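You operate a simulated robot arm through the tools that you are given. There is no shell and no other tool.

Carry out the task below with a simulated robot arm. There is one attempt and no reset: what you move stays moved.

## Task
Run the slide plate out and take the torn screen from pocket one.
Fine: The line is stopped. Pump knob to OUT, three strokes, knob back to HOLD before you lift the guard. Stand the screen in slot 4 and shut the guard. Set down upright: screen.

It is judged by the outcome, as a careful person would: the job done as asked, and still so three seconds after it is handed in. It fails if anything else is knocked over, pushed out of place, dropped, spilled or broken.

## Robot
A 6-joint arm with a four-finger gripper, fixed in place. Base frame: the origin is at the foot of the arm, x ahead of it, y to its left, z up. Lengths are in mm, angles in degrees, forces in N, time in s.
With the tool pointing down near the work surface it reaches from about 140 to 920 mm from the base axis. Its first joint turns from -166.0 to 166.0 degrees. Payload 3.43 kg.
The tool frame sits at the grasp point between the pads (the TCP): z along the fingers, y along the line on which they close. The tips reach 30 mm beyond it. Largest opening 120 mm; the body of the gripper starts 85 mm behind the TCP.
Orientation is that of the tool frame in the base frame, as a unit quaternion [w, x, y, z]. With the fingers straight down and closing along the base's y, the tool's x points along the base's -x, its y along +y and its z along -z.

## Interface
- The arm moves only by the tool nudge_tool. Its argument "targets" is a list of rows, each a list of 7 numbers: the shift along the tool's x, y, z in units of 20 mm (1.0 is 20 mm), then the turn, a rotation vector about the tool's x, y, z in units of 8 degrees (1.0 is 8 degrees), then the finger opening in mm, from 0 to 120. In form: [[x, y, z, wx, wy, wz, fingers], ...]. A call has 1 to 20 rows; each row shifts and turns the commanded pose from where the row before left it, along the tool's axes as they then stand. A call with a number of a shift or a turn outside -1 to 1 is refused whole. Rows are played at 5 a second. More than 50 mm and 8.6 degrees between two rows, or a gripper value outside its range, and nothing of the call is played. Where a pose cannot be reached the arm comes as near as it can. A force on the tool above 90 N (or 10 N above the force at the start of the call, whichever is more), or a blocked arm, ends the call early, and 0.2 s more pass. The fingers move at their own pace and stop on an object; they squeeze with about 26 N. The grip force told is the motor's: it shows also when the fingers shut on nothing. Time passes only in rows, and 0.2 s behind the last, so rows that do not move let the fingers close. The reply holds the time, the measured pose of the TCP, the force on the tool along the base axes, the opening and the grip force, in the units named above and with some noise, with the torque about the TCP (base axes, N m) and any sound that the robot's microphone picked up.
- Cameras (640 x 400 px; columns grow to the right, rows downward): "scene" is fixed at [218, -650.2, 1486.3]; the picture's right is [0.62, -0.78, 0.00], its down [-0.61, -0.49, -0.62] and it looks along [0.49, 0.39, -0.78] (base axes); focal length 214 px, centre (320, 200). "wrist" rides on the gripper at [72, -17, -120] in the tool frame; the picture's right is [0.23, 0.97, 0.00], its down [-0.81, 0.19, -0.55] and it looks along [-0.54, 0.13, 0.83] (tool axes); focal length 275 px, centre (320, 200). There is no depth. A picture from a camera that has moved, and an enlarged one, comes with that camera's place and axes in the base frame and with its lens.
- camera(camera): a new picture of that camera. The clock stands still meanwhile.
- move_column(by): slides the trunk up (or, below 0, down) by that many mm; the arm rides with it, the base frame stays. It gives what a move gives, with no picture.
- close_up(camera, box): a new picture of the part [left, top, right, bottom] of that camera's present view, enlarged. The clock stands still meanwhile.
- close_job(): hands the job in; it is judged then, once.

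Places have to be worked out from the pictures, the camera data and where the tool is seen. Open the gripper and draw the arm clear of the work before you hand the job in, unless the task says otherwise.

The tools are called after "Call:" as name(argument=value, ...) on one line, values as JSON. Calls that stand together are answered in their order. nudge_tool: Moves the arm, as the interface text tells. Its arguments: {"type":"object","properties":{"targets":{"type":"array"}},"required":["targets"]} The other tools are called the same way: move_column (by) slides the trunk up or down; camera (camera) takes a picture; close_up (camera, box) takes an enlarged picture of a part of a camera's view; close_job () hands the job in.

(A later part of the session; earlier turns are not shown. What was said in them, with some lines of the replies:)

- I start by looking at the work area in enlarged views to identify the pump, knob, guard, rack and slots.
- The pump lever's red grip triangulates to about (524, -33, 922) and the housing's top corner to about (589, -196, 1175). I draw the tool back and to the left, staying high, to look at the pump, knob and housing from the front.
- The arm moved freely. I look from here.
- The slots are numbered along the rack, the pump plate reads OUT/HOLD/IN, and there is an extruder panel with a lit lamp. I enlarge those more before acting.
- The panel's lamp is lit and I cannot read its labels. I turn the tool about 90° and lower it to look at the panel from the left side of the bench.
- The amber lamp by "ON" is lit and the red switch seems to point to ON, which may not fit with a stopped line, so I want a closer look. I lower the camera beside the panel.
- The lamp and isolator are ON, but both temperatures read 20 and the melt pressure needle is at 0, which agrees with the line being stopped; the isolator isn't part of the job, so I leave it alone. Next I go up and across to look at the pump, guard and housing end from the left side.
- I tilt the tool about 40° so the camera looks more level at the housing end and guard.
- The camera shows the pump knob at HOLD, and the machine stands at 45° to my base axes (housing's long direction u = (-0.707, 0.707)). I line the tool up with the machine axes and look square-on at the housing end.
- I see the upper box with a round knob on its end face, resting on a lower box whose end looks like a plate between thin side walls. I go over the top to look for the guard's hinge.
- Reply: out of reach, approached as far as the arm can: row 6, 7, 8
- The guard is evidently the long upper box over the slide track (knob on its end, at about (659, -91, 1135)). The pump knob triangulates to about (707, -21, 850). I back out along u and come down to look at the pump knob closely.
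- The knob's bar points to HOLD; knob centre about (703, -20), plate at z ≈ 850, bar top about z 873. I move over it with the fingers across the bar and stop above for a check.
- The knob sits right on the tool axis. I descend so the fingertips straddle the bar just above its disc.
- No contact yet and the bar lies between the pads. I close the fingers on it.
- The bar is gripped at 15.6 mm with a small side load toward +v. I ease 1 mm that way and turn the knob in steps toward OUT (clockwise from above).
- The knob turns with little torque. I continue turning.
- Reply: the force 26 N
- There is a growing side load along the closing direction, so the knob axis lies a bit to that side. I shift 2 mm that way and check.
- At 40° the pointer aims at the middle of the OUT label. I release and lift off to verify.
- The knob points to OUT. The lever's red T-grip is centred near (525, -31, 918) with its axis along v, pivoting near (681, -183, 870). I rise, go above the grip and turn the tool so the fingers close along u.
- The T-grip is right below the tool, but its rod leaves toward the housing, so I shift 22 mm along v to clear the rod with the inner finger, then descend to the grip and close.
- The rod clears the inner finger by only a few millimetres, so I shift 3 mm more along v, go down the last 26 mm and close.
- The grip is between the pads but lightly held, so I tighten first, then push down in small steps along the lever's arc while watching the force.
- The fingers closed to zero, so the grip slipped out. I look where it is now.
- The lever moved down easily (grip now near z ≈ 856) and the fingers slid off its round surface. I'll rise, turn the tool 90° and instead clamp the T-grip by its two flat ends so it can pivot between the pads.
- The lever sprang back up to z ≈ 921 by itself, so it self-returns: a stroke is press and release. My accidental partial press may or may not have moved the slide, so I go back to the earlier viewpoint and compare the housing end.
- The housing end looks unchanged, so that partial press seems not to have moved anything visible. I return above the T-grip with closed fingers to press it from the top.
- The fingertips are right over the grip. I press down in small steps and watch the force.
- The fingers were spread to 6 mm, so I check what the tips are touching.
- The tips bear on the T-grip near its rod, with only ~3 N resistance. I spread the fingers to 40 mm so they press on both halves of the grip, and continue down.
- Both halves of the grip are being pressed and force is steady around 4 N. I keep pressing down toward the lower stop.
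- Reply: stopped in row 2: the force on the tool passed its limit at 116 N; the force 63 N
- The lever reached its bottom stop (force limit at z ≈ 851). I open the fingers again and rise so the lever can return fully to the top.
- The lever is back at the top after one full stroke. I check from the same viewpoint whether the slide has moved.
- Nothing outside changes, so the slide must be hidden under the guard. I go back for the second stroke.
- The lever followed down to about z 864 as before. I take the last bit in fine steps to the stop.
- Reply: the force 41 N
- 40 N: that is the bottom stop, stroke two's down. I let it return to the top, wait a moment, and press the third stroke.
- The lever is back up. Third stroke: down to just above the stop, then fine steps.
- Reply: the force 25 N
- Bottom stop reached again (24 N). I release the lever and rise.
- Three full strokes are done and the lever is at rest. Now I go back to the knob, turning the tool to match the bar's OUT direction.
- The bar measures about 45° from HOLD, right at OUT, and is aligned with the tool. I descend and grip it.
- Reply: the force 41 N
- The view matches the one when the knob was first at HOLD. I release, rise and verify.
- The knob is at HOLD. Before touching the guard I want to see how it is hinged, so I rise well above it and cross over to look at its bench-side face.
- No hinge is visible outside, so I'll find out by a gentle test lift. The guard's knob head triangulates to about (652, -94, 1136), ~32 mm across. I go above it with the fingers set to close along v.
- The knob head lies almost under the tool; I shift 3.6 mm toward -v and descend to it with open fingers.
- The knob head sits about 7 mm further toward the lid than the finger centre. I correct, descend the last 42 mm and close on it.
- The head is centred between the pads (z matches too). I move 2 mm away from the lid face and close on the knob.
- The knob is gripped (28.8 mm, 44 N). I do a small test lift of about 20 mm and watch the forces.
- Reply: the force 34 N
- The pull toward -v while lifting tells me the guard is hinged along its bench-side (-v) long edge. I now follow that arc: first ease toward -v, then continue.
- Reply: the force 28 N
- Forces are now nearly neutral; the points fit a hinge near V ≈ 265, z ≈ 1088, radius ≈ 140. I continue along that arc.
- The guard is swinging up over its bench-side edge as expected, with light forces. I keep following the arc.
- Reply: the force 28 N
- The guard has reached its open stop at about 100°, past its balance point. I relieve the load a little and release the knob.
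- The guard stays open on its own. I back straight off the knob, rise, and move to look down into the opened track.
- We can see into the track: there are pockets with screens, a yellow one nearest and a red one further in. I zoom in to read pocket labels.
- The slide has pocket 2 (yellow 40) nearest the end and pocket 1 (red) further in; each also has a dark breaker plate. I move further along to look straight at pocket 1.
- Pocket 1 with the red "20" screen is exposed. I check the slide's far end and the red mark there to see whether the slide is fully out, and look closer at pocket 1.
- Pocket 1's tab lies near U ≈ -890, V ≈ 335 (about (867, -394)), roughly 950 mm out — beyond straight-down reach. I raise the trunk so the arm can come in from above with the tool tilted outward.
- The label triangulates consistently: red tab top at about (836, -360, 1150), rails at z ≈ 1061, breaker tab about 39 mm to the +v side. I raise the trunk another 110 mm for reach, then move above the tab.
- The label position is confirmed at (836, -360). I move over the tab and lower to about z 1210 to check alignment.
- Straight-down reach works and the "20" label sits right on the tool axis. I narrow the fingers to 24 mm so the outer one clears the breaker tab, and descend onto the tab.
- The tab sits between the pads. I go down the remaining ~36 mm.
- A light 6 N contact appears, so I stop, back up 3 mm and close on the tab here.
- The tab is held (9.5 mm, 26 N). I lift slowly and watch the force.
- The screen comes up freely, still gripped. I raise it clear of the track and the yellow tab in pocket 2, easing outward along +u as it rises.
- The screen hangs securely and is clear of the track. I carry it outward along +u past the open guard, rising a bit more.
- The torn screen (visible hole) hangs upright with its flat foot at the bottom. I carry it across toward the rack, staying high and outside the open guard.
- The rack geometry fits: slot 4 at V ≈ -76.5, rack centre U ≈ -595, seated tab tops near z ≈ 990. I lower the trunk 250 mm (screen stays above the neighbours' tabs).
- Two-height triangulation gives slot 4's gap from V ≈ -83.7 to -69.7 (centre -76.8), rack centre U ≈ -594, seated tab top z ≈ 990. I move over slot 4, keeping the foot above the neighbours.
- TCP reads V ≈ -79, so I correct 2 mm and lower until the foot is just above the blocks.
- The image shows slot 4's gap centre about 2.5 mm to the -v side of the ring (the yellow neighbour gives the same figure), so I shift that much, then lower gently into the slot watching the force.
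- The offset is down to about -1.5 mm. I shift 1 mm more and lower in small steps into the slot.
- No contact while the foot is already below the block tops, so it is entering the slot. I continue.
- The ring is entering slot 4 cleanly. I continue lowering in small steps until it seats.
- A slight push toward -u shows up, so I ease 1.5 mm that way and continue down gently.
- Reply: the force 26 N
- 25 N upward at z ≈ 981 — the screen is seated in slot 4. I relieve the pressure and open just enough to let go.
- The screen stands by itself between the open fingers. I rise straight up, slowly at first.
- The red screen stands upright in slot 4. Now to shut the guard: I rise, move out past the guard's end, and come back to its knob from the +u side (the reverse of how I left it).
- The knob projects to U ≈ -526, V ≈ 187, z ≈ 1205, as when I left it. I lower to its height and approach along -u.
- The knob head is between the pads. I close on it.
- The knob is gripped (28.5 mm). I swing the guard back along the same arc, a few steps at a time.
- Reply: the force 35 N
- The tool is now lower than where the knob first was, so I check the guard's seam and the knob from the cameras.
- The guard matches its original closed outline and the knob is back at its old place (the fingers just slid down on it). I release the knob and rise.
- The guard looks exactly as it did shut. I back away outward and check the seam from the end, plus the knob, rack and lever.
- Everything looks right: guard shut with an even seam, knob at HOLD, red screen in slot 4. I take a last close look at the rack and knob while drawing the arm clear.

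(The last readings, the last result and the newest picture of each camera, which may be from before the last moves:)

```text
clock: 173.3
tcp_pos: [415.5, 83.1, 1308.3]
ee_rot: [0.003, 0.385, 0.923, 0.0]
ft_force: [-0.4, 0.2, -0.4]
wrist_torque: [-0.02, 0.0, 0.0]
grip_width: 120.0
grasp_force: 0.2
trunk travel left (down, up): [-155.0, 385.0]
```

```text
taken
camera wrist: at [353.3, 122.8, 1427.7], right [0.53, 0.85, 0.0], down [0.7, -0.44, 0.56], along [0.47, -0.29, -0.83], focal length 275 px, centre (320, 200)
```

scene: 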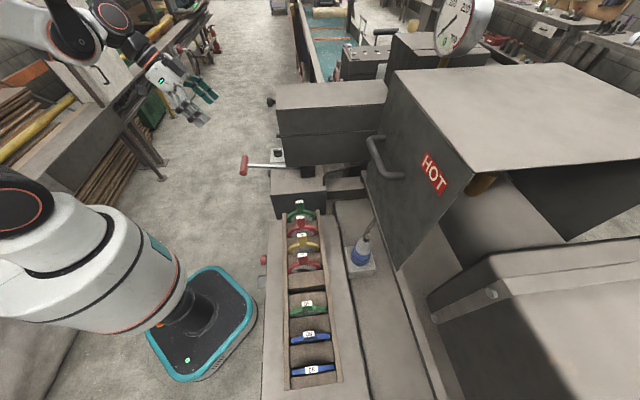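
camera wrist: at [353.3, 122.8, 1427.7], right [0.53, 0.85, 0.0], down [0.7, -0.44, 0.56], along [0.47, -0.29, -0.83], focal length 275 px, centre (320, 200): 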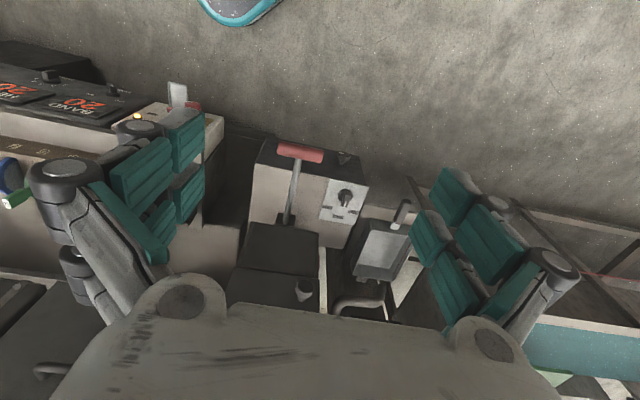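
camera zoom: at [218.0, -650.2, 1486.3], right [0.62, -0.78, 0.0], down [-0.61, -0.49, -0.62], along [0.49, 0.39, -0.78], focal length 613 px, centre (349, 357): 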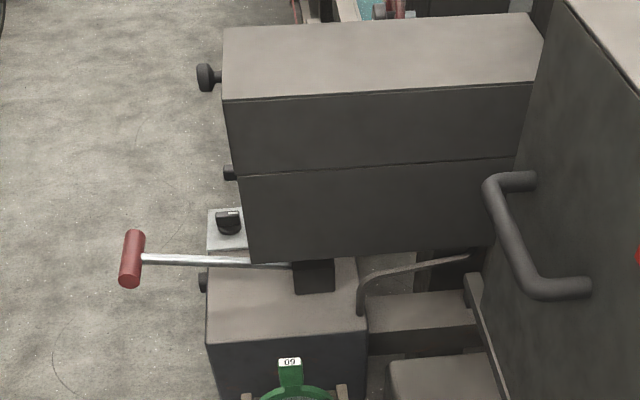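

The slide is out and the torn 20 screen stands upright in slot 4. The guard is shut, the pump knob is at HOLD, the lever is at rest, and the open gripper is clear of the work. I hand the job in.

Call:
close_job()

```text
The job is handed in.
```

The slide plate is out, and the torn red 20 screen from pocket one is standing upright in slot 4. The guard is shut and the arm is clear with the gripper open. I saw nothing knocked over, dropped or moved out of place.

- **Pump strokes:** I gave three full strokes with the knob at OUT. Before those, I pressed the lever part way by accident while trying to grip it. I couldn't tell whether that partial press moved the slide. With the guard open, the slide looked to be against its end stop.
- **Knob:** it was back at HOLD before I lifted the guard.
- **Extruder panel:** the isolator is still switched to ON and its lamp is lit. Both temperatures read 20 and the pressure gauge reads 0, which fits a stopped line, so I left it alone. Check it if you expected the isolator to be off.
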